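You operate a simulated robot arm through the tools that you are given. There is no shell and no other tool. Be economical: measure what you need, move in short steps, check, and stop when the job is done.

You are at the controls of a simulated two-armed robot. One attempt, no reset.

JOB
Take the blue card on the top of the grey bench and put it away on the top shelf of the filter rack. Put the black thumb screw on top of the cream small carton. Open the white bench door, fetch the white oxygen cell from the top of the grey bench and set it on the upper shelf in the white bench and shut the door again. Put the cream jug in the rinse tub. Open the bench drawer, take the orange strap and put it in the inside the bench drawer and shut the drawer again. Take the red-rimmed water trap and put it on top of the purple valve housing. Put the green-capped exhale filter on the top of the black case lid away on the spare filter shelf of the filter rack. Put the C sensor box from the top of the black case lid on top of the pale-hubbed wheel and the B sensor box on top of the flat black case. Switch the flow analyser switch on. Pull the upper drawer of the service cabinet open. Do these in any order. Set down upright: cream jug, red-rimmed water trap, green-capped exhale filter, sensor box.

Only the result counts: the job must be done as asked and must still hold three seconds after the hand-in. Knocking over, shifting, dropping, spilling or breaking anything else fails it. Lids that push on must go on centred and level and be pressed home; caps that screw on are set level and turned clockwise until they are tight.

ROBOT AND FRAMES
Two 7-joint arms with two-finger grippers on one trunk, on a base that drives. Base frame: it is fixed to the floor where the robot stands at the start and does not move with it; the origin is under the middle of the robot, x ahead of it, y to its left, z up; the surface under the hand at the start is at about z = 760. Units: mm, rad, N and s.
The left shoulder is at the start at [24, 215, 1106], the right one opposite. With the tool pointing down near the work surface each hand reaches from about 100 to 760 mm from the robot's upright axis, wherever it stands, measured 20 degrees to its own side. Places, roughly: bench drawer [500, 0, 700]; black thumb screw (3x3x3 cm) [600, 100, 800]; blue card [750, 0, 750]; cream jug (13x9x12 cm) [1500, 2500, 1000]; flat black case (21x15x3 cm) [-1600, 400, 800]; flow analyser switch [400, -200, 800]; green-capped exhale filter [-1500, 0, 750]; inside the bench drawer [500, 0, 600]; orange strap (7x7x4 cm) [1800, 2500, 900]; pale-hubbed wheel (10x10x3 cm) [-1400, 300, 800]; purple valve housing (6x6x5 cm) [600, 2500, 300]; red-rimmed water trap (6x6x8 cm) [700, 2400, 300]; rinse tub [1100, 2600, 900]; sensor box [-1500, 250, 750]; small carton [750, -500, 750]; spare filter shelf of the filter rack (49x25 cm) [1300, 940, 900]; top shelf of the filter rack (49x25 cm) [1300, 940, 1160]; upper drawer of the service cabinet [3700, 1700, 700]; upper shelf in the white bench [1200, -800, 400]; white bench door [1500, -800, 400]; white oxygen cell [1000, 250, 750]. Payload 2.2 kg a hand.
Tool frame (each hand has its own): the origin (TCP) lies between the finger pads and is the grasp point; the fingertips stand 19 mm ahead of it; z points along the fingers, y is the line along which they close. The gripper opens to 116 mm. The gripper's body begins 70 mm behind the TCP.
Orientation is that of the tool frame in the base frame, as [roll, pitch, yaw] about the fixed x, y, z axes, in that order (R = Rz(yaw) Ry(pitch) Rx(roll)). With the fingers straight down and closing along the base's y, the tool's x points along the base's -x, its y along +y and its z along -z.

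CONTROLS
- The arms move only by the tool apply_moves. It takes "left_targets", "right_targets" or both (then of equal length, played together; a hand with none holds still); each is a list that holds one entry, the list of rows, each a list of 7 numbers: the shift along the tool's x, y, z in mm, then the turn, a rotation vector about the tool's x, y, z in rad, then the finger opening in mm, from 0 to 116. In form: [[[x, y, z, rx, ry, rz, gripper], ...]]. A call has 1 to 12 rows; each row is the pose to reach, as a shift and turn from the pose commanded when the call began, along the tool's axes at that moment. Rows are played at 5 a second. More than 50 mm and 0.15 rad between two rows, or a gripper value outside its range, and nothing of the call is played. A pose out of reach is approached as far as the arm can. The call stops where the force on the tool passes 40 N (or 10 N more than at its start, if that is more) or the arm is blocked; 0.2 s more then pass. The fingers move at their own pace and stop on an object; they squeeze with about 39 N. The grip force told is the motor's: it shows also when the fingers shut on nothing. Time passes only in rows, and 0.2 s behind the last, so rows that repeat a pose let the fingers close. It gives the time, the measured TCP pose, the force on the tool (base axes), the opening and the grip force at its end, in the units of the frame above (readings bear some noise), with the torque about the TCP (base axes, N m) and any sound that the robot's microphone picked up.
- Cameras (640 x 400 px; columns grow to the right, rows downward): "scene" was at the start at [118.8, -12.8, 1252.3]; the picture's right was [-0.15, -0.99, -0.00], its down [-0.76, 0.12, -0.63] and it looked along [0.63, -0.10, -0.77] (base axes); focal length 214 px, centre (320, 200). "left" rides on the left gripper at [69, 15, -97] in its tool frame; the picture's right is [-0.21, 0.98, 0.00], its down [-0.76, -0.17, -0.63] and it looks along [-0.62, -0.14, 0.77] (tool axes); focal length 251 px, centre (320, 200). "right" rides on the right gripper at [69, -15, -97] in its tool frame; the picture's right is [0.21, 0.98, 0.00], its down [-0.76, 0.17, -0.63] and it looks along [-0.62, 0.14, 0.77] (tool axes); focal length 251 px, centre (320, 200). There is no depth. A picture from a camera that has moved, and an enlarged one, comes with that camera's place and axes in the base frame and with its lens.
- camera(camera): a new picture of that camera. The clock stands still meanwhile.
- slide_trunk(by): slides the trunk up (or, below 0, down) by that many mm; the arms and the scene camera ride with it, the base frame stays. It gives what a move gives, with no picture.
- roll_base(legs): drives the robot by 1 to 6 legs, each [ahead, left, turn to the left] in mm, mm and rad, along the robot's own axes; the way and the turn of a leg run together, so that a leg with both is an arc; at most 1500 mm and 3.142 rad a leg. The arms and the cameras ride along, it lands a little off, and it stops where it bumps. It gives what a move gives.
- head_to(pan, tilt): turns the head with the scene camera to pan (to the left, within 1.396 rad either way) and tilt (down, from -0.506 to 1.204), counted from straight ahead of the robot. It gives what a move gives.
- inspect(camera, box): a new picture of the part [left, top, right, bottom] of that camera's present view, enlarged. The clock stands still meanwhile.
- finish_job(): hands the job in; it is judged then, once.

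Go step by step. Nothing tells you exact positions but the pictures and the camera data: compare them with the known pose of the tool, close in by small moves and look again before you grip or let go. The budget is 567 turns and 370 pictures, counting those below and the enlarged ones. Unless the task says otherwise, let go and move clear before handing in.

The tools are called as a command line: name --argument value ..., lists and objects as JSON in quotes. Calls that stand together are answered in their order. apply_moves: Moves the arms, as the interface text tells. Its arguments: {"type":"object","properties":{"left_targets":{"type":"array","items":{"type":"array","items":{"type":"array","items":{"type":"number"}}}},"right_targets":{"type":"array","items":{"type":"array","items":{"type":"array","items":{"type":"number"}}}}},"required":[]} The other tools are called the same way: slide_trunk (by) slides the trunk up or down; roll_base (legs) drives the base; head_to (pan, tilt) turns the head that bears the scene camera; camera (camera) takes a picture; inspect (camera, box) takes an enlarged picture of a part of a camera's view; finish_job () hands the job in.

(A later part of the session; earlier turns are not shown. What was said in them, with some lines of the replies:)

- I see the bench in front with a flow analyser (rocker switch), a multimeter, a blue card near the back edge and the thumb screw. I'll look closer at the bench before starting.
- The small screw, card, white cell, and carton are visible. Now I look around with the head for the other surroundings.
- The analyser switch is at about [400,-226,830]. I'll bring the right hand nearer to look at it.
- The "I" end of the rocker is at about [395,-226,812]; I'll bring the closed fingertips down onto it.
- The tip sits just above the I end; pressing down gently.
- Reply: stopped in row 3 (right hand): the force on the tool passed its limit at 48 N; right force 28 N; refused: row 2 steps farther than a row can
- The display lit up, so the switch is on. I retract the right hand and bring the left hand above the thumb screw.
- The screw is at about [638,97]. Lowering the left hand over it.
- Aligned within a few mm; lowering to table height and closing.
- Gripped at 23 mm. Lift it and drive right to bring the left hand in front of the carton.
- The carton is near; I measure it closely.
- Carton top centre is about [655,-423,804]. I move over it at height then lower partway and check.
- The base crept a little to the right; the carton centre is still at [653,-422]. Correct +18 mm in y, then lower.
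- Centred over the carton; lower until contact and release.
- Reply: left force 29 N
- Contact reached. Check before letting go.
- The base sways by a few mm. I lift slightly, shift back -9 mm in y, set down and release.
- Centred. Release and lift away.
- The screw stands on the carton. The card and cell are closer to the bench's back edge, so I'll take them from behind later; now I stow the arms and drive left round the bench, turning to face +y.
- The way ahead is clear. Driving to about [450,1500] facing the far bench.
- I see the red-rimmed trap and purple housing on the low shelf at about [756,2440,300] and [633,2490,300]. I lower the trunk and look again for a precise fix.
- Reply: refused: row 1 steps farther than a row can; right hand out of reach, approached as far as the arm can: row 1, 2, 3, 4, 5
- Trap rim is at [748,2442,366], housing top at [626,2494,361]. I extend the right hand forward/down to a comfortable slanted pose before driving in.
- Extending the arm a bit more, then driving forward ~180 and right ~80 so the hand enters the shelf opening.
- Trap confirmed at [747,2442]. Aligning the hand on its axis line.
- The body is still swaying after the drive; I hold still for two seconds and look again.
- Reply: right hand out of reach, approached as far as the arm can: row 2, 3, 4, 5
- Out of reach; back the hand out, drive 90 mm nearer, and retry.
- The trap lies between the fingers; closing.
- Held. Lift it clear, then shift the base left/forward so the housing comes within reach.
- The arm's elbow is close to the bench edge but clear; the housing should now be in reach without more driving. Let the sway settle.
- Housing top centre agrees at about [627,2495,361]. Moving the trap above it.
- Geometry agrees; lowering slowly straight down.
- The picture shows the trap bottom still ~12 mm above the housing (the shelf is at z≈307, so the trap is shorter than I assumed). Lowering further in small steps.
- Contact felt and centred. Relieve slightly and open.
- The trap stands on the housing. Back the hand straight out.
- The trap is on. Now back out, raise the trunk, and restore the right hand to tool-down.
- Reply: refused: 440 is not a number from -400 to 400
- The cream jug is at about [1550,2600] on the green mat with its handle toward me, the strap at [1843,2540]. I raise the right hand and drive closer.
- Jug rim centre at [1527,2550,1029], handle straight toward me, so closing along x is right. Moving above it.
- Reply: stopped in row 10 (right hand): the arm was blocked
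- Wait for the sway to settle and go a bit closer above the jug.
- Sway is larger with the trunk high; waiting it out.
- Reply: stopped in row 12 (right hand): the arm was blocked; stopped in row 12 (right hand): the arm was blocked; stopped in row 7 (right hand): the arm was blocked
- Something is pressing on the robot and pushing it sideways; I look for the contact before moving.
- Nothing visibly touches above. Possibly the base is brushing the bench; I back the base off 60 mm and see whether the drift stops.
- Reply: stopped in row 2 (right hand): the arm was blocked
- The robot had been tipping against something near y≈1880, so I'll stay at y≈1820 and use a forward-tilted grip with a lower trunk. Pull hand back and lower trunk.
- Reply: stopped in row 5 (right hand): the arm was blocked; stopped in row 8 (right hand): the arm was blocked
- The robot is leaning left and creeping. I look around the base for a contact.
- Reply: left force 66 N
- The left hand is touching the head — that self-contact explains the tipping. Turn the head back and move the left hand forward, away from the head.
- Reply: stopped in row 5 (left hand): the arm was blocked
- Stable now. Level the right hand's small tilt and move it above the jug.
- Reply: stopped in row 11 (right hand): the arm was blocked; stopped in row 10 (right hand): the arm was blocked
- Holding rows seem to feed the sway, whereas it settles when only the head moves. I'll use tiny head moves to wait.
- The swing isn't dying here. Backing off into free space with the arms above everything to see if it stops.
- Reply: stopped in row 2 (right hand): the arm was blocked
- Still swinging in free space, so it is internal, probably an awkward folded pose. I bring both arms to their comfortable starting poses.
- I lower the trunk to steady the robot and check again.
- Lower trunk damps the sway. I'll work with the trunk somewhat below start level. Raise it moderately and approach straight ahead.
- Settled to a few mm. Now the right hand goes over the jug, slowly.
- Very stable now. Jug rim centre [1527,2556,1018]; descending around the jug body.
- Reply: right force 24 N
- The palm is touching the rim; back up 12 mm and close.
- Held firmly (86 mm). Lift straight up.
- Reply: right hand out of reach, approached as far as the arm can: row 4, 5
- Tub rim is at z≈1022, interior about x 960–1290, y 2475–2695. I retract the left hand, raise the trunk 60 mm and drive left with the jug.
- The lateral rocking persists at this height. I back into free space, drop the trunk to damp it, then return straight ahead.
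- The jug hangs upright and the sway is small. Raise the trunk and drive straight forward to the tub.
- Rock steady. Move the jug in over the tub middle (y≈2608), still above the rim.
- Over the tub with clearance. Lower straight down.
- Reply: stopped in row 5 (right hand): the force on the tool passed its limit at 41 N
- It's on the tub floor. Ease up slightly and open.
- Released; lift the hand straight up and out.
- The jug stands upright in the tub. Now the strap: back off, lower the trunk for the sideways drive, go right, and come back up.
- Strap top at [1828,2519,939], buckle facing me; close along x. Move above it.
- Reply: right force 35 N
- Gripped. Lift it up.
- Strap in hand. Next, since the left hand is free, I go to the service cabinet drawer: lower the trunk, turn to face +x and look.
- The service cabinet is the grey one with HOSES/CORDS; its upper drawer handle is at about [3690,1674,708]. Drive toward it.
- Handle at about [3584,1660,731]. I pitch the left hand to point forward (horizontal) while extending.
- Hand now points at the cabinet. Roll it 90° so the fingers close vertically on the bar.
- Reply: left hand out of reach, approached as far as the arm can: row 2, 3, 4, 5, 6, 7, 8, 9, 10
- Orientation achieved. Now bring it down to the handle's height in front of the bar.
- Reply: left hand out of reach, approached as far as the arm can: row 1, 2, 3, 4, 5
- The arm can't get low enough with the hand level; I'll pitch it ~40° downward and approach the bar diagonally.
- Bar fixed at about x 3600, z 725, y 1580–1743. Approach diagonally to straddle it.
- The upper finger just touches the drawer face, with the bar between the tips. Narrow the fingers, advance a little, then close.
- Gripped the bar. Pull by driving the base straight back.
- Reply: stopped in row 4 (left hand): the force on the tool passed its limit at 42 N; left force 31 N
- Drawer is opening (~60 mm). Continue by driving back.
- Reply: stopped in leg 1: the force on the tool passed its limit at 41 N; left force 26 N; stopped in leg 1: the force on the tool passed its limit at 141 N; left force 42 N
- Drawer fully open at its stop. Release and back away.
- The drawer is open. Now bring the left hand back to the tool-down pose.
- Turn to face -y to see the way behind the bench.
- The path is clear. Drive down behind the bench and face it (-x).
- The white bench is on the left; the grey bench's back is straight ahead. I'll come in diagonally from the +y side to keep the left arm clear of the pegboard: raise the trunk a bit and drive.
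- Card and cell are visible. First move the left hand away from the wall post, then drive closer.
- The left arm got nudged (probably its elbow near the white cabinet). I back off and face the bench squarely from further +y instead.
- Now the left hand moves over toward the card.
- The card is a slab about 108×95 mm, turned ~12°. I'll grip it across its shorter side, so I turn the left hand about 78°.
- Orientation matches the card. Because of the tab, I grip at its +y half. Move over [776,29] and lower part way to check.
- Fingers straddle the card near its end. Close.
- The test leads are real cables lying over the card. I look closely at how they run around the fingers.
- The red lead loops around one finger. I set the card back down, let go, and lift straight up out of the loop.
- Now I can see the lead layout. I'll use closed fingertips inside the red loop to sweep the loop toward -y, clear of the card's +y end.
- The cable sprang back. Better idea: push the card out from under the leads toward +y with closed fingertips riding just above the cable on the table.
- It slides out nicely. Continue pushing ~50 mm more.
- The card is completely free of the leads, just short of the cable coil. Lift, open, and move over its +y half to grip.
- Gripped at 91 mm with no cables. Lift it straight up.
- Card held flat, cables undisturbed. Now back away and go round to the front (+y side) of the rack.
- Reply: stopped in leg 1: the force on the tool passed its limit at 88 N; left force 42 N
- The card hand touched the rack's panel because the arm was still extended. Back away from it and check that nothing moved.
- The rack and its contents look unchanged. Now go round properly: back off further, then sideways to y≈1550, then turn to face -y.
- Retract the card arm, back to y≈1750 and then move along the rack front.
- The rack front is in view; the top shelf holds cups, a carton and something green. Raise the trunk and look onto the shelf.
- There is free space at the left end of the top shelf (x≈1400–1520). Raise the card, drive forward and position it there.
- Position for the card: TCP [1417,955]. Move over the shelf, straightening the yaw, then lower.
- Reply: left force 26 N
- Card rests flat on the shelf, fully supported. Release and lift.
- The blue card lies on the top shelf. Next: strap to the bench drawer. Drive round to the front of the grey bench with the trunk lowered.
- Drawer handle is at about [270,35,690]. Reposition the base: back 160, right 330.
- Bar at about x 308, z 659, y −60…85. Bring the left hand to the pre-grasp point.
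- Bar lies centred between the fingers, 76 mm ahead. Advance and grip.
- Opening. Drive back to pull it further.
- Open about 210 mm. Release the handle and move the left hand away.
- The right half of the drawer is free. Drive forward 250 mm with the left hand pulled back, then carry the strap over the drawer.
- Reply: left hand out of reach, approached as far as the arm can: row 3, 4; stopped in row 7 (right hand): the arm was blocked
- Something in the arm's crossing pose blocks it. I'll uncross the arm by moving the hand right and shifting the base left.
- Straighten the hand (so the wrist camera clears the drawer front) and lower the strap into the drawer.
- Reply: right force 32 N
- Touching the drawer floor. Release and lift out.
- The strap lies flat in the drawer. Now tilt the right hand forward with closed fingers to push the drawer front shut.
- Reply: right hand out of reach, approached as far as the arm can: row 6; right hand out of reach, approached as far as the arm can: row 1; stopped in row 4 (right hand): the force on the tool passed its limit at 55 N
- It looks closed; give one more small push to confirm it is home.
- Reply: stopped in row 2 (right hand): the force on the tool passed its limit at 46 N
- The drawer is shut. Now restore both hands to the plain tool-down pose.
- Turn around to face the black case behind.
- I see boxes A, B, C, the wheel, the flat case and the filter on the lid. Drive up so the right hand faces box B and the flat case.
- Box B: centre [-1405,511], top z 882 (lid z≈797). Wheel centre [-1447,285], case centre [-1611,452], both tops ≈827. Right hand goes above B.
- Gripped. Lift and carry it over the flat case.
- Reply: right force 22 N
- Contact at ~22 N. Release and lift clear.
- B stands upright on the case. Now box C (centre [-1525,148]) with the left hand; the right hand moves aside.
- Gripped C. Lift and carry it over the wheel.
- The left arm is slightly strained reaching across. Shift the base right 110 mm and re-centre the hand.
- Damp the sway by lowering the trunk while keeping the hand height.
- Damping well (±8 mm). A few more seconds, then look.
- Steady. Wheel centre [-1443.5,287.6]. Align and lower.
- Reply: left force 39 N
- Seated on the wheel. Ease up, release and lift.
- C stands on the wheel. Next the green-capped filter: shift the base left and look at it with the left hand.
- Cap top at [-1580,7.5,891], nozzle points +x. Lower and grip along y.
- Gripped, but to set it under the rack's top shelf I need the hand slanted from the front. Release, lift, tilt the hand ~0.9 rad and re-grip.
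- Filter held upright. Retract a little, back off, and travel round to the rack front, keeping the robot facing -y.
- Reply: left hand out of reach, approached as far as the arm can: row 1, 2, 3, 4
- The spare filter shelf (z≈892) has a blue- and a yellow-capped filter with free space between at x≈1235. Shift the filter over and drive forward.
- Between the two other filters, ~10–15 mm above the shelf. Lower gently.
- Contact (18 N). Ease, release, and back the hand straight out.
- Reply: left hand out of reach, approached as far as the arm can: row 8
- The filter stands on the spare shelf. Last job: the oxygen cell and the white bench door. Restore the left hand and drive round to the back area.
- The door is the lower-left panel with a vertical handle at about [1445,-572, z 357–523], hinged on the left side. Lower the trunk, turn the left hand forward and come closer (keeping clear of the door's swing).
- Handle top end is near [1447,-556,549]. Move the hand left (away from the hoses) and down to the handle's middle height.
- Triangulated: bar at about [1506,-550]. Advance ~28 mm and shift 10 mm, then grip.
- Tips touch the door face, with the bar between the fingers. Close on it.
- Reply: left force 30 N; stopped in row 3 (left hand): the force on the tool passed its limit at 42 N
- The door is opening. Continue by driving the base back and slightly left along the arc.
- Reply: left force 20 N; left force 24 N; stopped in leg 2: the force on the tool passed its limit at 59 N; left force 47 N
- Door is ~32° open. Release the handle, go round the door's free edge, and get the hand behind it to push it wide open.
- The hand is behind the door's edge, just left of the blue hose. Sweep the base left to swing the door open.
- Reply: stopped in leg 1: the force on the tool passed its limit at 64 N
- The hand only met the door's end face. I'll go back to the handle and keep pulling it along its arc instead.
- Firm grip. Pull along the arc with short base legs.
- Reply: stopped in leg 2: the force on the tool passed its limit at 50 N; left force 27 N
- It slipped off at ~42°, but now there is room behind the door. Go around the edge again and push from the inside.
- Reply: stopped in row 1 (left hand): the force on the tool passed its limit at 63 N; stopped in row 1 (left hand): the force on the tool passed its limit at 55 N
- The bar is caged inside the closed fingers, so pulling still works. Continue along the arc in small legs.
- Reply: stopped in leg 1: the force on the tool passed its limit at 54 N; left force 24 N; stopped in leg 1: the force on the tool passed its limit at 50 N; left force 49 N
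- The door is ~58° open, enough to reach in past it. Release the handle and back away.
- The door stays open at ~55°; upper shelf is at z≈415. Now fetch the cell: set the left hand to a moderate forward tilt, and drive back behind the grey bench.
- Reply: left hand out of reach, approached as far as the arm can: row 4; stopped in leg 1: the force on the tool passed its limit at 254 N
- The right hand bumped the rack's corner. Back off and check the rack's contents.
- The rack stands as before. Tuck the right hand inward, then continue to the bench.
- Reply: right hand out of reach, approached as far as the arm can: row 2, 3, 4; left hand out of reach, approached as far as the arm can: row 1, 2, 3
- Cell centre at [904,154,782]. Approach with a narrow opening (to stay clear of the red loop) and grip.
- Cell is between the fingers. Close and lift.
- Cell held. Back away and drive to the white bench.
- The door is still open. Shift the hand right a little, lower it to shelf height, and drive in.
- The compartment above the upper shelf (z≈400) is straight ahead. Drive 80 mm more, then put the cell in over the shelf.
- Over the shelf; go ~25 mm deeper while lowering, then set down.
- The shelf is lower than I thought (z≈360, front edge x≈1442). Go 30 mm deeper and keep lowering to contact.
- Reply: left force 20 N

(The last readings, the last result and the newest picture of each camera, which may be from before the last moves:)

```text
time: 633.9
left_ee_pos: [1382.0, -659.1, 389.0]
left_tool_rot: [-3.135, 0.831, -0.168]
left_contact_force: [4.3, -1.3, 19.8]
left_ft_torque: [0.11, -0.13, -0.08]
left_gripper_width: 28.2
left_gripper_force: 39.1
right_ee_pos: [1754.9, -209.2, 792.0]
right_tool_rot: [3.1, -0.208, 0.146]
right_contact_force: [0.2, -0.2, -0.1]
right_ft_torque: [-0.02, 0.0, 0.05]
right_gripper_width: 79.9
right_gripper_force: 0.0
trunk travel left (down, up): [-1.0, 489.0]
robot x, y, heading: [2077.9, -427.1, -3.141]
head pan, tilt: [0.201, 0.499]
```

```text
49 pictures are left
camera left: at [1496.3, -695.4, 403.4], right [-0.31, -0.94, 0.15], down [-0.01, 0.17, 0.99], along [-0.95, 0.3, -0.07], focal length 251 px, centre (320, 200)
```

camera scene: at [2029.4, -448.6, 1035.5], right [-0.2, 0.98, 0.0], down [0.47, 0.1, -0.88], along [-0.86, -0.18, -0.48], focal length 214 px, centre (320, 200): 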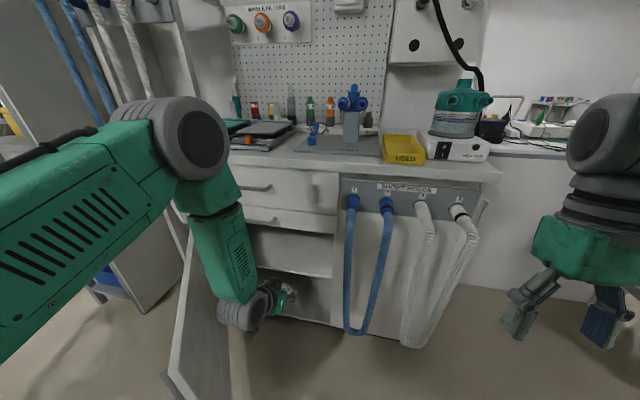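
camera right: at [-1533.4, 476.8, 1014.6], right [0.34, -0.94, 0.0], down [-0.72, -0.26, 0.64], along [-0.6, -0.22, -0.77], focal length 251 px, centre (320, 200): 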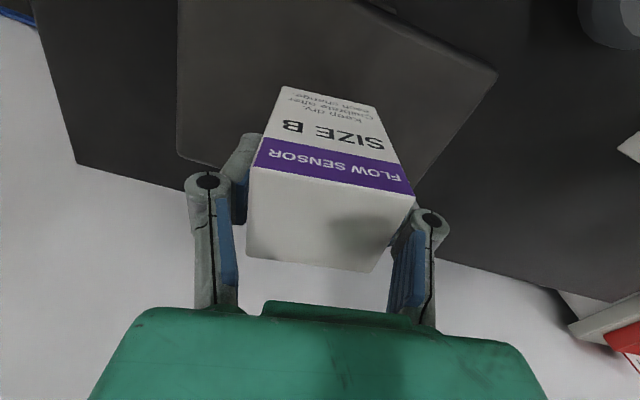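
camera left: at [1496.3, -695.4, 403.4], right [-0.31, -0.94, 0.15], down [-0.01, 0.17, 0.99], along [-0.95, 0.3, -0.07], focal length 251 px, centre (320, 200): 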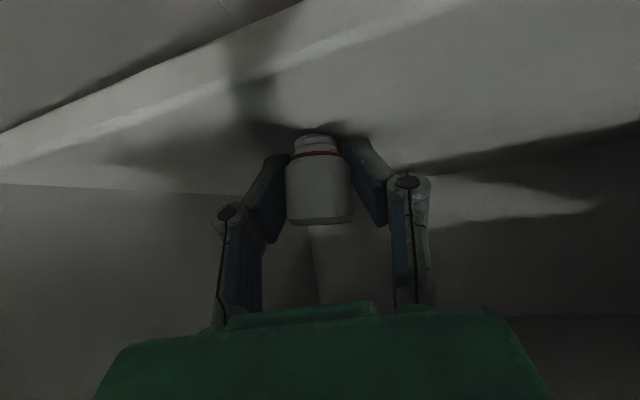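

Contact with the shelf (20 N). Ease, release and back out along the hand's axis.

apply_moves --left_targets '[[[-1.5, 0, -1.5, 0, 0, 0, 15], [-1.5, 0, -1.5, 0, 0, 0, 40], [-1.5, 0, -1.5, 0, 0, 0, 56], [-1.5, 0, -1.5, 0, 0, 0, 56], [2, 0, -22, 0, 0, 0, 56], [14, 0, -50, 0, 0, 0, 56], [34, -8, -80, 0, 0, 0, 56], [52, -15, -112, 0, 0, 0, 56], [64, -20, -150, 0, 0, 0, 50], [76, -25, -190, 0, 0, 0, 50]]]'

camera --camera "left"

camera --camera "scene"

```text
time: 636.1
left_ee_pos: [1570.1, -668.0, 458.6]
left_tool_rot: [-3.133, 0.824, -0.167]
left_contact_force: [0.3, 0.2, 1.1]
left_ft_torque: [-0.02, -0.01, 0.03]
left_gripper_width: 50.3
left_gripper_force: 0.1
right_ee_pos: [1753.0, -210.2, 791.9]
right_tool_rot: [3.099, -0.211, 0.146]
right_contact_force: [1.0, 0.2, 0.1]
right_ft_torque: [0.02, 0.01, -0.03]
right_gripper_width: 79.9
right_gripper_force: 0.1
trunk travel left (down, up): [-1.0, 489.0]
robot x, y, heading: [2082.5, -428.7, -3.135]
head pan, tilt: [0.201, 0.499]
```

```text
48 pictures are left
camera left: at [1685.2, -703.9, 472.1], right [-0.31, -0.94, 0.15], down [-0.02, 0.17, 0.99], along [-0.95, 0.3, -0.07], focal length 251 px, centre (320, 200)
```

left: 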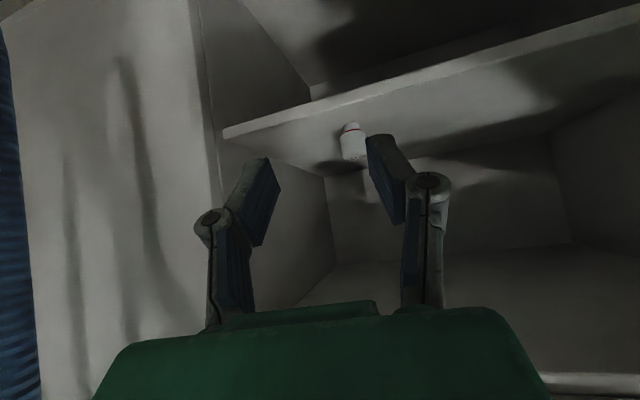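

```text
47 pictures are left
camera scene: at [1950.8, -449.1, 1035.7], right [-0.2, 0.98, 0.0], down [0.47, 0.1, -0.88], along [-0.86, -0.18, -0.48], focal length 214 px, centre (320, 200)
```

scene: 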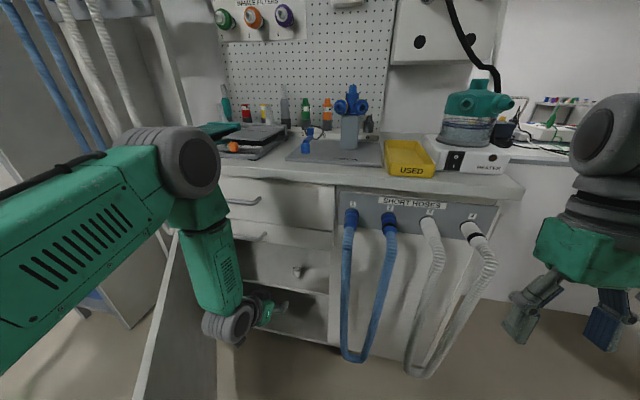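

The cell stands on the upper shelf. Now to shut the door: withdraw the hand, go round to the door's outer side, and push it closed.

apply_moves --left_targets '[[[0, -30, -20, 0, 0, 0, 20], [0, -60, -40, 0, 0, 0, 0]]]'

roll_base --legs '[[-470, 0, 0], [0, 260, 0]]'

camera --camera "scene"

camera --camera "left"

```text
time: 636.7
left_ee_pos: [1610.5, -614.1, 489.9]
left_tool_rot: [-3.134, 0.823, -0.168]
left_contact_force: [-0.1, -0.1, -0.6]
left_ft_torque: [0.01, 0.03, -0.01]
left_gripper_width: 0.1
left_gripper_force: 28.1
right_ee_pos: [1754.2, -209.6, 791.5]
right_tool_rot: [3.099, -0.21, 0.146]
right_contact_force: [-0.2, -0.2, 0.0]
right_ft_torque: [0.02, 0.02, -0.03]
right_gripper_width: 79.8
right_gripper_force: 0.0
trunk travel left (down, up): [-1.0, 489.0]
robot x, y, heading: [2081.1, -430.9, -3.139]
head pan, tilt: [0.201, 0.499]
```

```text
time: 641.0
left_ee_pos: [2087.8, -859.3, 491.8]
left_tool_rot: [3.132, 0.822, -0.172]
left_contact_force: [-0.1, 0.2, 0.1]
left_ft_torque: [-0.08, -0.03, 0.07]
left_gripper_width: 0.0
left_gripper_force: 29.5
right_ee_pos: [2228.4, -451.7, 788.1]
right_tool_rot: [3.088, -0.212, 0.153]
right_contact_force: [0.1, 0.9, 0.5]
right_ft_torque: [-0.08, -0.02, -0.01]
right_gripper_width: 80.0
right_gripper_force: 0.1
trunk travel left (down, up): [-1.0, 489.0]
robot x, y, heading: [2559.3, -677.5, -3.132]
head pan, tilt: [0.201, 0.499]
```

```text
46 pictures are left
camera scene: at [2426.9, -684.2, 1035.8], right [-0.21, 0.98, -0.01], down [0.47, 0.09, -0.88], along [-0.86, -0.19, -0.48], focal length 214 px, centre (320, 200)
```

scene: 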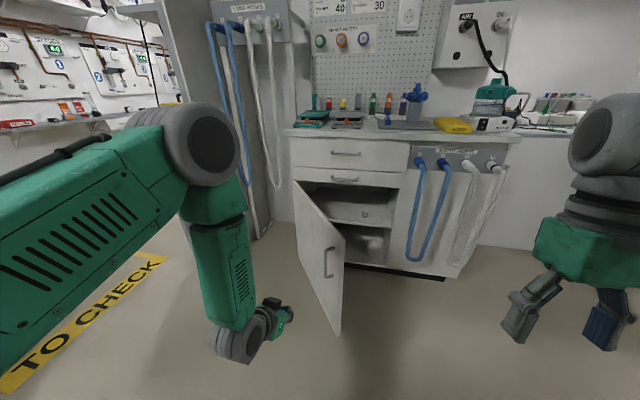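

```text
45 pictures are left
camera left: at [2202.9, -894.8, 507.7], right [-0.31, -0.94, 0.16], down [-0.02, 0.18, 0.98], along [-0.95, 0.3, -0.08], focal length 251 px, centre (320, 200)
```

left: 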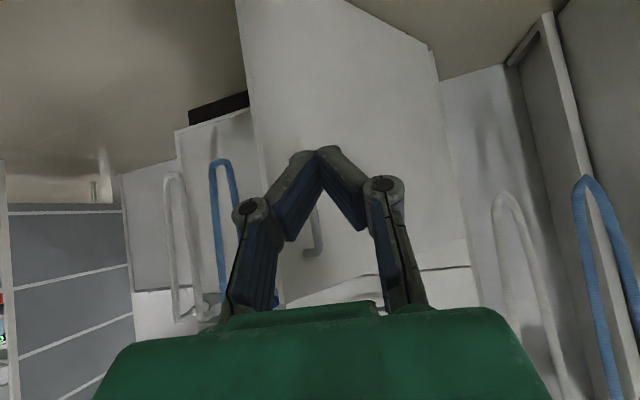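

The hand now faces the door's outer side. Shift right a bit so it pushes near the handle side, then drive forward.

roll_base --legs '[[0, -105, 0], [260, 0, 0]]'

camera --camera "scene"

```text
time: 643.3
left_ee_pos: [1909.4, -756.1, 489.9]
left_tool_rot: [-3.096, 0.807, -0.165]
left_contact_force: [-0.5, -0.6, -1.2]
left_ft_torque: [0.04, -0.02, -0.01]
left_gripper_width: 0.0
left_gripper_force: 28.9
right_ee_pos: [2042.0, -365.7, 784.6]
right_tool_rot: [3.102, -0.24, 0.152]
right_contact_force: [-0.1, -0.7, 0.2]
right_ft_torque: [0.01, 0.01, 0.0]
right_gripper_width: 80.2
right_gripper_force: 0.1
trunk travel left (down, up): [-1.0, 489.0]
robot x, y, heading: [2362.2, -578.7, -3.131]
head pan, tilt: [0.201, 0.499]
stopped in leg 2: the force on the tool passed its limit at 122 N (the readings are from after the stop); the commanded pose is now the measured one
```

```text
44 pictures are left
camera scene: at [2231.7, -592.6, 1035.7], right [-0.21, 0.98, -0.01], down [0.47, 0.1, -0.88], along [-0.86, -0.18, -0.48], focal length 214 px, centre (320, 200)
```

scene: 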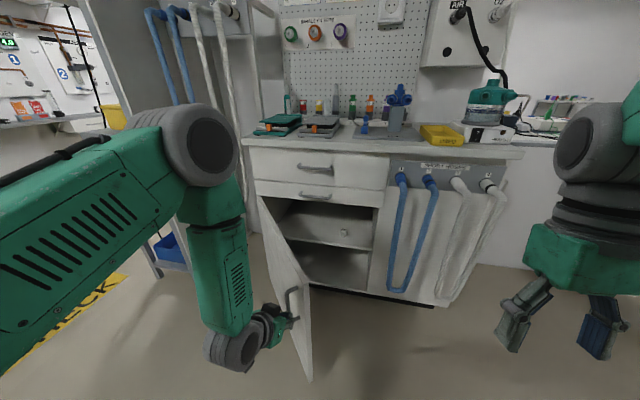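

It met the handle bar; pushing there is fine, just more gently. Push with small arm steps.

apply_moves --left_targets '[[[-8, 2, 8.5, 0, 0, 0, 0], [-16, 4, 17, 0, 0, 0, 0], [-24, 6, 25.5, 0, 0, 0, 0], [-32, 8, 34, 0, 0, 0, 0], [-41, 10, 43, 0, 0, 0, 0], [-49, 12, 51, 0, 0, 0, 0], [-57, 14, 60, 0, 0, 0, 0], [-65, 16, 68, 0, 0, 0, 0], [-74, 18, 77, 0, 0, 0, 0], [-82, 20, 86, 0, 0, 0, 0], [-90, 22, 94, 0, 0, 0, 0], [-98, 24, 103, 0, 0, 0, 0]]]'

camera --camera "scene"

```text
time: 644.1
left_ee_pos: [1883.0, -749.6, 485.2]
left_tool_rot: [-3.078, 0.796, -0.166]
left_contact_force: [0.5, -0.6, -0.3]
left_ft_torque: [0.0, -0.04, -0.03]
left_gripper_width: 0.0
left_gripper_force: 28.5
right_ee_pos: [2044.0, -366.8, 784.5]
right_tool_rot: [3.11, -0.244, 0.15]
right_contact_force: [-1.0, 0.8, -0.5]
right_ft_torque: [0.01, -0.02, 0.0]
right_gripper_width: 79.9
right_gripper_force: 0.0
trunk travel left (down, up): [-1.0, 489.0]
robot x, y, heading: [2364.3, -576.0, -3.134]
head pan, tilt: [0.201, 0.499]
stopped in row 4 (left hand): the force on the tool passed its limit at 48 N (the readings are from after the stop); the commanded pose is now the measured one
```

```text
43 pictures are left
camera scene: at [2231.7, -595.1, 1035.6], right [-0.21, 0.98, 0.0], down [0.47, 0.1, -0.88], along [-0.86, -0.18, -0.48], focal length 214 px, centre (320, 200)
```

scene: 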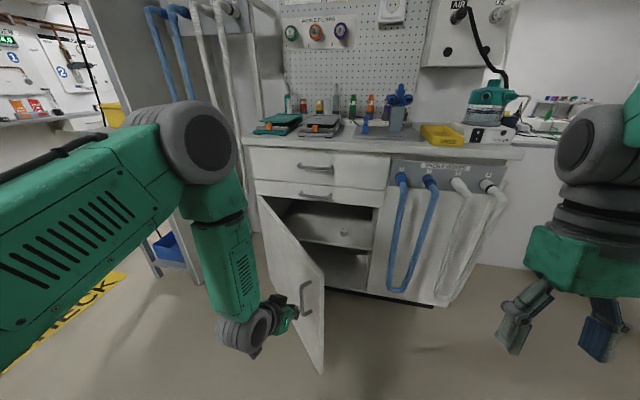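

apply_moves --left_targets '[[[-12, 3, 13, 0, 0, 0, 0], [-24, 6, 26, 0, 0, 0, 0], [-36, 9, 39, 0, 0, 0, 0], [-48, 12, 51, 0, 0, 0, 0], [-60, 15, 64, 0, 0, 0, 0], [-70, 17, 75, 0, 0, 0, 0], [-78, 19, 83, 0, 0, 0, 0], [-86, 21, 92, 0, 0, 0, 0], [-94, 23, 100, 0, 0, 0, 0], [-102, 25, 109, 0, 0, 0, 0], [-110, 27, 117, 0, 0, 0, 0], [-118, 29, 126, 0, 0, 0, 0]]]'

apply_moves --left_targets '[[[-8, 2, 8.5, 0, 0, 0, 0], [-16, 4, 17, 0, 0, 0, 0], [-24, 6, 25.5, 0, 0, 0, 0], [-32, 8, 34, 0, 0, 0, 0], [-41, 10, 43, 0, 0, 0, 0], [-49, 12, 51, 0, 0, 0, 0], [-57, 14, 60, 0, 0, 0, 0], [-65, 16, 68, 0, 0, 0, 0]]]'

camera --camera "scene"

```text
time: 646.7
left_ee_pos: [1709.4, -739.7, 482.1]
left_tool_rot: [-3.085, 0.795, -0.173]
left_contact_force: [-0.6, 0.3, -0.7]
left_ft_torque: [0.01, 0.02, 0.01]
left_gripper_width: 0.2
left_gripper_force: 29.3
right_ee_pos: [2042.3, -363.8, 784.8]
right_tool_rot: [3.106, -0.242, 0.151]
right_contact_force: [0.4, -0.4, -1.3]
right_ft_torque: [-0.01, 0.01, -0.03]
right_gripper_width: 80.0
right_gripper_force: 0.0
trunk travel left (down, up): [-1.0, 489.0]
robot x, y, heading: [2362.4, -579.5, -3.129]
head pan, tilt: [0.201, 0.499]
```

```text
time: 648.5
left_ee_pos: [1613.8, -733.1, 478.4]
left_tool_rot: [-3.085, 0.796, -0.171]
left_contact_force: [0.5, -0.6, 0.3]
left_ft_torque: [0.0, 0.02, 0.01]
left_gripper_width: 0.2
left_gripper_force: 28.7
right_ee_pos: [2044.0, -362.9, 783.9]
right_tool_rot: [3.107, -0.244, 0.15]
right_contact_force: [-0.6, -0.6, 0.3]
right_ft_torque: [-0.01, -0.01, 0.03]
right_gripper_width: 79.8
right_gripper_force: 0.1
trunk travel left (down, up): [-1.0, 489.0]
robot x, y, heading: [2361.2, -577.0, -3.13]
head pan, tilt: [0.201, 0.499]
```

```text
42 pictures are left
camera scene: at [2231.3, -594.5, 1035.6], right [-0.21, 0.98, 0.0], down [0.47, 0.1, -0.88], along [-0.86, -0.18, -0.48], focal length 214 px, centre (320, 200)
```

scene: 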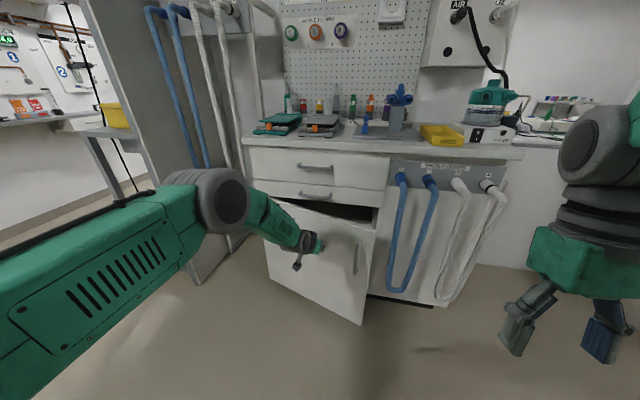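

Door is down to ~20°. Continue pushing with the base.

roll_base --legs '[[60, 0, 0]]'

roll_base --legs '[[60, 0, 0]]'

camera --camera "scene"

```text
time: 649.5
left_ee_pos: [1553.8, -733.9, 477.9]
left_tool_rot: [-3.081, 0.795, -0.17]
left_contact_force: [1.0, 0.1, -0.2]
left_ft_torque: [0.0, 0.02, -0.01]
left_gripper_width: 0.2
left_gripper_force: 28.4
right_ee_pos: [1982.3, -364.3, 783.9]
right_tool_rot: [3.107, -0.244, 0.15]
right_contact_force: [-0.5, 1.0, -0.4]
right_ft_torque: [-0.01, -0.05, 0.01]
right_gripper_width: 79.9
right_gripper_force: 0.0
trunk travel left (down, up): [-1.0, 489.0]
robot x, y, heading: [2301.1, -574.4, -3.131]
head pan, tilt: [0.201, 0.499]
```

```text
time: 650.5
left_ee_pos: [1513.5, -733.9, 481.2]
left_tool_rot: [-3.082, 0.791, -0.172]
left_contact_force: [-0.3, -0.2, 0.7]
left_ft_torque: [-0.03, -0.02, -0.01]
left_gripper_width: 0.0
left_gripper_force: 28.3
right_ee_pos: [1943.6, -364.7, 779.4]
right_tool_rot: [3.106, -0.26, 0.155]
right_contact_force: [0.1, 0.6, 1.3]
right_ft_torque: [0.02, 0.02, 0.04]
right_gripper_width: 79.9
right_gripper_force: 0.1
trunk travel left (down, up): [-1.0, 489.0]
robot x, y, heading: [2257.9, -576.9, -3.13]
head pan, tilt: [0.201, 0.499]
stopped in leg 1: the force on the tool passed its limit at 93 N (the readings are from after the stop); the commanded pose is now the measured one
```

```text
41 pictures are left
camera scene: at [2123.0, -595.8, 1035.6], right [-0.21, 0.98, 0.0], down [0.47, 0.1, -0.88], along [-0.86, -0.18, -0.48], focal length 214 px, centre (320, 200)
```

scene: 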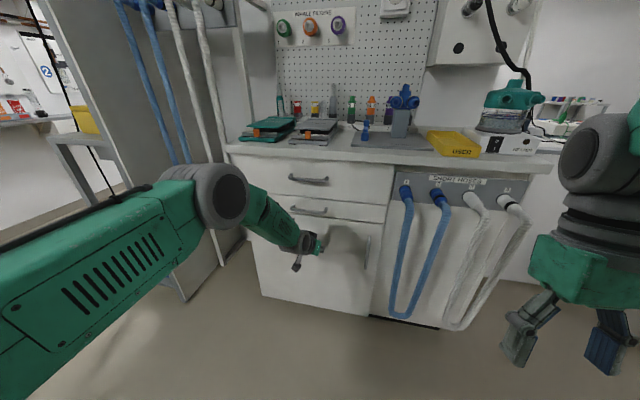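

It looks shut; one more gentle push to confirm, then back off and inspect.

apply_moves --left_targets '[[[-4, 1, 4, 0, 0, 0, 0], [-8, 2, 8.5, 0, 0, 0, 0], [-12, 3, 13, 0, 0, 0, 0]]]'

inspect --camera "scene" --box '[230, 140, 430, 330]'

roll_base --legs '[[-250, 0, 0]]'

inspect --camera "scene" --box '[230, 130, 430, 290]'

```text
time: 651.1
left_ee_pos: [1509.7, -734.5, 478.6]
left_tool_rot: [-3.08, 0.777, -0.17]
left_contact_force: [9.1, -1.0, 3.6]
left_ft_torque: [0.0, 0.01, 0.04]
left_gripper_width: 0.0
left_gripper_force: 28.4
right_ee_pos: [1945.6, -365.7, 777.3]
right_tool_rot: [3.104, -0.264, 0.153]
right_contact_force: [0.1, 0.0, -0.1]
right_ft_torque: [0.0, -0.02, -0.01]
right_gripper_width: 80.1
right_gripper_force: 0.2
trunk travel left (down, up): [-1.0, 489.0]
robot x, y, heading: [2257.9, -576.4, -3.13]
head pan, tilt: [0.201, 0.499]
stopped in row 2 (left hand): the force on the tool passed its limit at 49 N (the readings are from after the stop); the commanded pose is now the measured one
```

```text
2.11 times, centred on (330, 235) of scene
camera zoom: at [2124.0, -596.3, 1035.7], right [-0.21, 0.98, 0.0], down [0.47, 0.1, -0.88], along [-0.86, -0.19, -0.48], focal length 452 px, centre (299, 126)
```

zoom: 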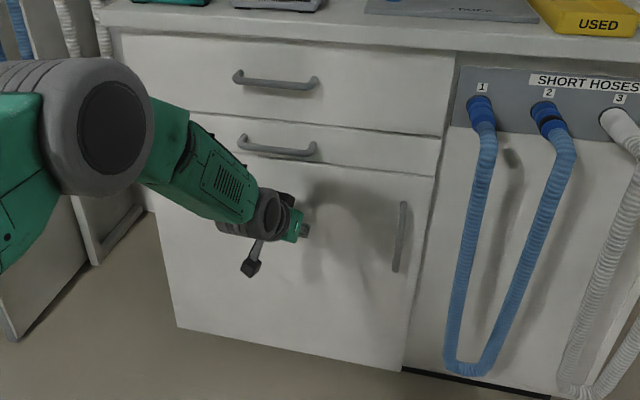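

```text
time: 652.9
left_ee_pos: [1754.6, -734.0, 480.0]
left_tool_rot: [-3.082, 0.779, -0.168]
left_contact_force: [-0.1, 0.0, -0.1]
left_ft_torque: [0.0, 0.02, 0.03]
left_gripper_width: 0.0
left_gripper_force: 28.5
right_ee_pos: [2190.3, -363.1, 777.2]
right_tool_rot: [3.103, -0.264, 0.158]
right_contact_force: [0.1, -0.4, 0.7]
right_ft_torque: [0.01, 0.04, -0.02]
right_gripper_width: 79.9
right_gripper_force: 0.1
trunk travel left (down, up): [-1.0, 489.0]
robot x, y, heading: [2501.6, -570.9, -3.128]
head pan, tilt: [0.201, 0.499]
```

```text
2.50 times, centred on (330, 210) of scene
camera zoom: at [2369.5, -593.1, 1035.7], right [-0.21, 0.98, 0.0], down [0.47, 0.1, -0.88], along [-0.86, -0.19, -0.48], focal length 536 px, centre (295, 175)
```

zoom: 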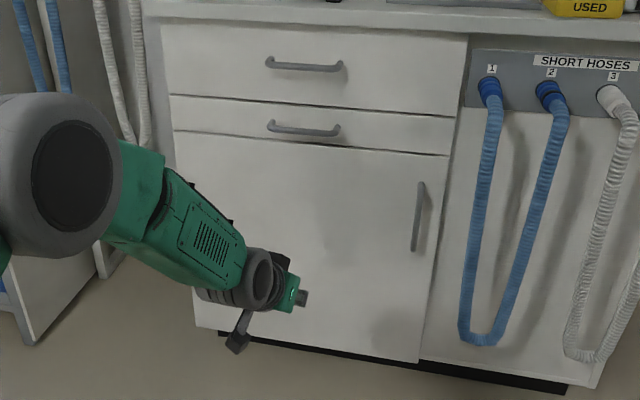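

The door is shut. Now verify the rack after the earlier bumps: drive to where I can see its shelves.

roll_base --legs '[[-60, 0, 0], [0, -1000, 0], [0, -950, 0]]'

slide_trunk --by 200

roll_base --legs '[[600, 0, 0]]'

head_to --pan 0.5 --tilt 0.25

camera --camera "scene"

```text
time: 663.2
left_ee_pos: [1784.6, 1216.2, 481.7]
left_tool_rot: [-3.078, 0.783, -0.147]
left_contact_force: [-0.4, -0.9, -1.1]
left_ft_torque: [-0.02, -0.02, 0.01]
left_gripper_width: 0.0
left_gripper_force: 28.5
right_ee_pos: [2215.3, 1594.6, 775.8]
right_tool_rot: [3.106, -0.272, 0.174]
right_contact_force: [0.8, -0.3, -0.5]
right_ft_torque: [0.01, 0.01, 0.01]
right_gripper_width: 79.9
right_gripper_force: 0.1
trunk travel left (down, up): [-1.0, 489.0]
robot x, y, heading: [2528.1, 1387.9, -3.108]
head pan, tilt: [0.201, 0.499]
```

```text
time: 665.4
left_ee_pos: [1786.4, 1217.2, 683.6]
left_tool_rot: [-3.086, 0.785, -0.152]
left_contact_force: [-0.3, 0.3, -0.7]
left_ft_torque: [0.01, -0.01, 0.0]
left_gripper_width: 0.1
left_gripper_force: 28.3
right_ee_pos: [2218.5, 1594.3, 973.2]
right_tool_rot: [3.102, -0.283, 0.177]
right_contact_force: [0.6, -0.7, -0.6]
right_ft_torque: [-0.02, 0.0, -0.01]
right_gripper_width: 80.1
right_gripper_force: 0.2
trunk travel left (down, up): [-201.0, 289.0]
robot x, y, heading: [2523.6, 1389.5, -3.108]
head pan, tilt: [0.201, 0.499]
```

```text
time: 668.8
left_ee_pos: [1186.5, 1218.8, 690.3]
left_tool_rot: [-3.094, 0.793, -0.177]
left_contact_force: [0.2, -1.7, 0.0]
left_ft_torque: [0.04, 0.02, -0.05]
left_gripper_width: 0.1
left_gripper_force: 28.0
right_ee_pos: [1629.8, 1588.1, 974.8]
right_tool_rot: [3.093, -0.269, 0.162]
right_contact_force: [0.2, 0.1, 0.4]
right_ft_torque: [0.0, 0.03, 0.03]
right_gripper_width: 79.9
right_gripper_force: 0.0
trunk travel left (down, up): [-201.0, 289.0]
robot x, y, heading: [1928.0, 1379.4, -3.125]
head pan, tilt: [0.201, 0.499]
```

```text
time: 669.6
left_ee_pos: [1189.9, 1216.5, 696.1]
left_tool_rot: [-3.093, 0.805, -0.177]
left_contact_force: [0.7, 0.4, 0.5]
left_ft_torque: [-0.01, -0.01, -0.02]
left_gripper_width: 0.0
left_gripper_force: 28.3
right_ee_pos: [1634.6, 1584.7, 979.4]
right_tool_rot: [3.079, -0.266, 0.167]
right_contact_force: [-0.2, -0.9, 0.0]
right_ft_torque: [-0.01, -0.01, -0.01]
right_gripper_width: 79.9
right_gripper_force: 0.1
trunk travel left (down, up): [-201.0, 289.0]
robot x, y, heading: [1927.7, 1376.1, -3.128]
head pan, tilt: [0.499, 0.25]
```

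```text
38 pictures are left
camera scene: at [1823.3, 1350.6, 1261.5], right [-0.49, 0.87, -0.01], down [0.2, 0.11, -0.97], along [-0.85, -0.48, -0.23], focal length 214 px, centre (320, 200)
```

scene: 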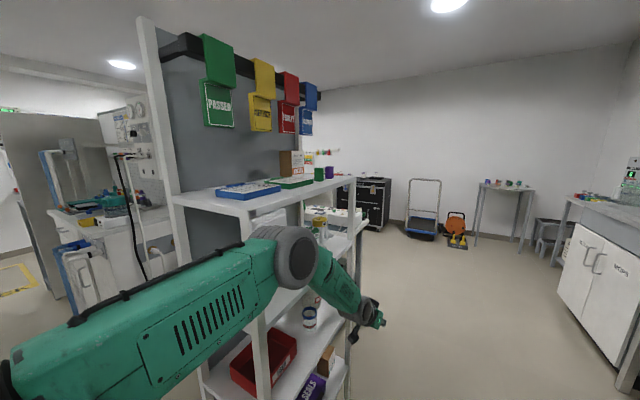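

roll_base --legs '[[0, -330, 0]]'

slide_trunk --by -150

head_to --pan 0.75 --tilt 0.25

camera --camera "scene"

```text
time: 671.8
left_ee_pos: [1178.0, 1519.2, 680.3]
left_tool_rot: [-3.05, 0.79, -0.142]
left_contact_force: [-0.1, -1.6, -0.2]
left_ft_torque: [0.09, 0.03, -0.1]
left_gripper_width: 0.0
left_gripper_force: 28.6
right_ee_pos: [1618.4, 1882.7, 977.3]
right_tool_rot: [3.121, -0.289, 0.159]
right_contact_force: [0.2, -0.9, 1.1]
right_ft_torque: [0.07, -0.01, 0.0]
right_gripper_width: 80.2
right_gripper_force: 0.0
trunk travel left (down, up): [-201.0, 289.0]
robot x, y, heading: [1924.6, 1699.2, -3.125]
head pan, tilt: [0.499, 0.25]
```

```text
time: 673.5
left_ee_pos: [1181.2, 1535.9, 537.4]
left_tool_rot: [-3.083, 0.79, -0.169]
left_contact_force: [0.2, 0.0, -0.7]
left_ft_torque: [0.01, 0.0, 0.0]
left_gripper_width: 0.1
left_gripper_force: 28.6
right_ee_pos: [1621.8, 1906.5, 820.9]
right_tool_rot: [3.1, -0.29, 0.164]
right_contact_force: [-0.7, 0.5, 0.1]
right_ft_torque: [-0.03, 0.01, 0.03]
right_gripper_width: 80.3
right_gripper_force: 0.1
trunk travel left (down, up): [-51.0, 439.0]
robot x, y, heading: [1923.7, 1701.5, -3.129]
head pan, tilt: [0.499, 0.25]
```

```text
time: 674.3
left_ee_pos: [1179.5, 1535.5, 536.0]
left_tool_rot: [-3.082, 0.791, -0.165]
left_contact_force: [1.2, -0.7, 0.2]
left_ft_torque: [0.03, -0.01, -0.01]
left_gripper_width: 0.1
left_gripper_force: 28.8
right_ee_pos: [1623.0, 1904.6, 821.7]
right_tool_rot: [3.101, -0.294, 0.163]
right_contact_force: [0.4, 0.3, 0.1]
right_ft_torque: [-0.02, 0.01, 0.01]
right_gripper_width: 80.0
right_gripper_force: 0.1
trunk travel left (down, up): [-51.0, 439.0]
robot x, y, heading: [1922.8, 1696.7, -3.122]
head pan, tilt: [0.75, 0.25]
```

```text
37 pictures are left
camera scene: at [1811.6, 1632.1, 1108.7], right [-0.69, 0.72, 0.0], down [0.18, 0.17, -0.97], along [-0.7, -0.67, -0.25], focal length 214 px, centre (320, 200)
```

scene: 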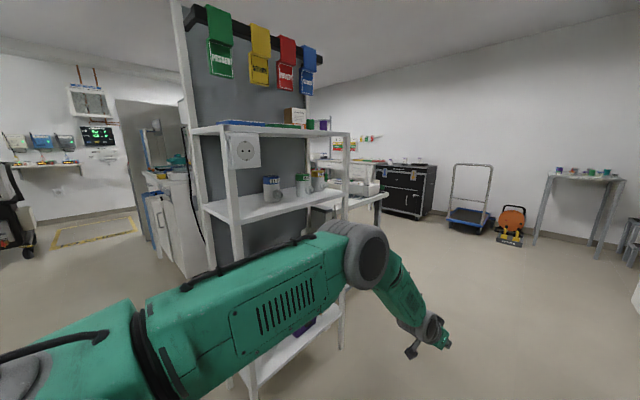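

inspect --camera "scene" --box '[190, 90, 360, 240]'

inspect --camera "scene" --box '[340, 130, 460, 220]'

```text
2.67 times, centred on (275, 165) of scene
camera zoom: at [1811.6, 1632.1, 1108.7], right [-0.69, 0.72, 0.0], down [0.18, 0.17, -0.97], along [-0.7, -0.67, -0.25], focal length 572 px, centre (440, 293)
```

zoom: 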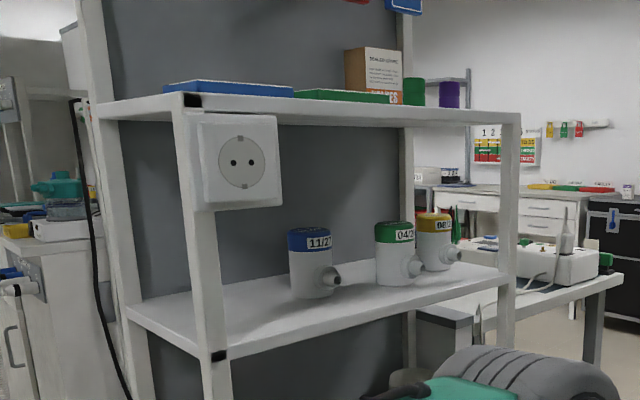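

```text
4.44 times, centred on (400, 175) of scene
camera zoom: at [1811.6, 1632.1, 1108.7], right [-0.69, 0.72, 0.0], down [0.18, 0.17, -0.97], along [-0.7, -0.67, -0.25], focal length 953 px, centre (-36, 311)
```

zoom: 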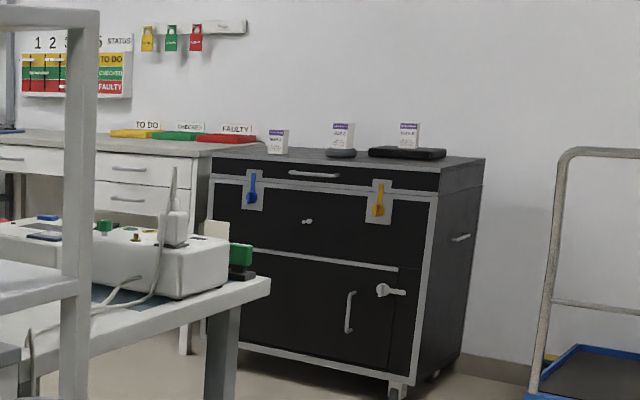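

Everything on the rack and the black case is in place. One last look at the tub/low shelf side.

head_to --pan -0.9 --tilt 0.35

camera --camera "scene"

```text
time: 676.0
left_ee_pos: [1180.4, 1533.8, 535.7]
left_tool_rot: [-3.082, 0.794, -0.167]
left_contact_force: [0.7, -0.3, -1.2]
left_ft_torque: [0.01, 0.04, 0.0]
left_gripper_width: 0.0
left_gripper_force: 28.3
right_ee_pos: [1622.7, 1901.9, 821.1]
right_tool_rot: [3.093, -0.293, 0.166]
right_contact_force: [-0.2, -0.1, -0.5]
right_ft_torque: [-0.03, 0.02, 0.0]
right_gripper_width: 80.0
right_gripper_force: 0.0
trunk travel left (down, up): [-51.0, 439.0]
robot x, y, heading: [1920.8, 1696.4, -3.13]
head pan, tilt: [-0.901, 0.351]
```

```text
34 pictures are left
camera scene: at [1787.3, 1715.8, 1103.3], right [0.19, 0.98, 0.0], down [0.3, -0.06, -0.95], along [-0.93, 0.18, -0.31], focal length 214 px, centre (320, 200)
```

scene: 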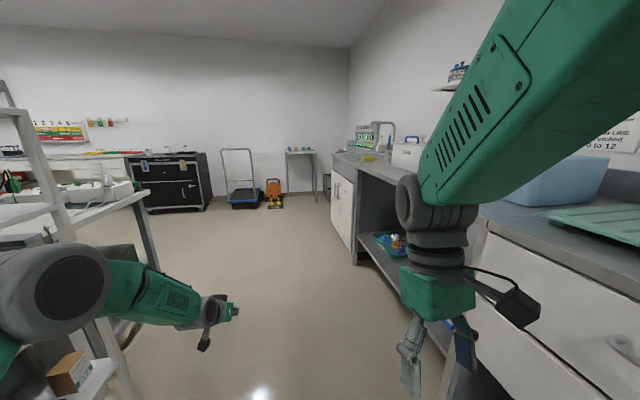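

head_to --pan 0.1 --tilt 0.4

inspect --camera "right" --box '[0, 0, 640, 400]'

```text
time: 677.3
left_ee_pos: [1180.0, 1533.0, 535.4]
left_tool_rot: [-3.079, 0.792, -0.165]
left_contact_force: [0.0, -0.2, -0.3]
left_ft_torque: [0.0, 0.01, 0.01]
left_gripper_width: 0.3
left_gripper_force: 28.2
right_ee_pos: [1622.3, 1901.2, 819.8]
right_tool_rot: [3.099, -0.295, 0.166]
right_contact_force: [-0.1, -0.1, -0.2]
right_ft_torque: [-0.01, 0.01, 0.01]
right_gripper_width: 80.1
right_gripper_force: 0.0
trunk travel left (down, up): [-51.0, 439.0]
robot x, y, heading: [1922.5, 1697.5, -3.126]
head pan, tilt: [0.099, 0.4]
```

```text
1.00 times, centred on (320, 200) of right (not enlarged: the box is as wide or as high as the picture)
camera zoom: at [1657.3, 1927.8, 933.9], right [0.35, -0.93, 0.1], down [-0.87, -0.29, 0.39], along [-0.34, -0.23, -0.91], focal length 251 px, centre (320, 200)
```

zoom: 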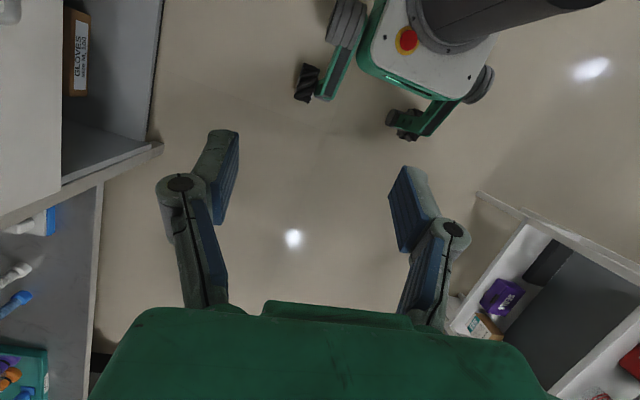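

All items are placed, the drawers and doors are as asked, and both hands are clear, so I hand the job in.

finish_job

```text
The job is handed in.
```

I did every item on the list and handed the job in; I don't know the verdict yet.

Three things could count against it:
- **Rack bumps:** a hand hit the filter rack twice while I was driving, at about 88 N and 254 N. The rack still stood, and the card, the cups and all three filters looked in place when I checked before handing in.
- **Card moved first:** the blue card was lying under the meter's test leads, so I pushed it clear along the bench before picking it up. The leads and the cable coil looked undisturbed.
- **Not looked at again:** I saw the jug, the water trap and the open cabinet drawer in place when I did them, but not at the end. I didn't open the white door again after it shut hard, at about 93 N, on the oxygen cell.
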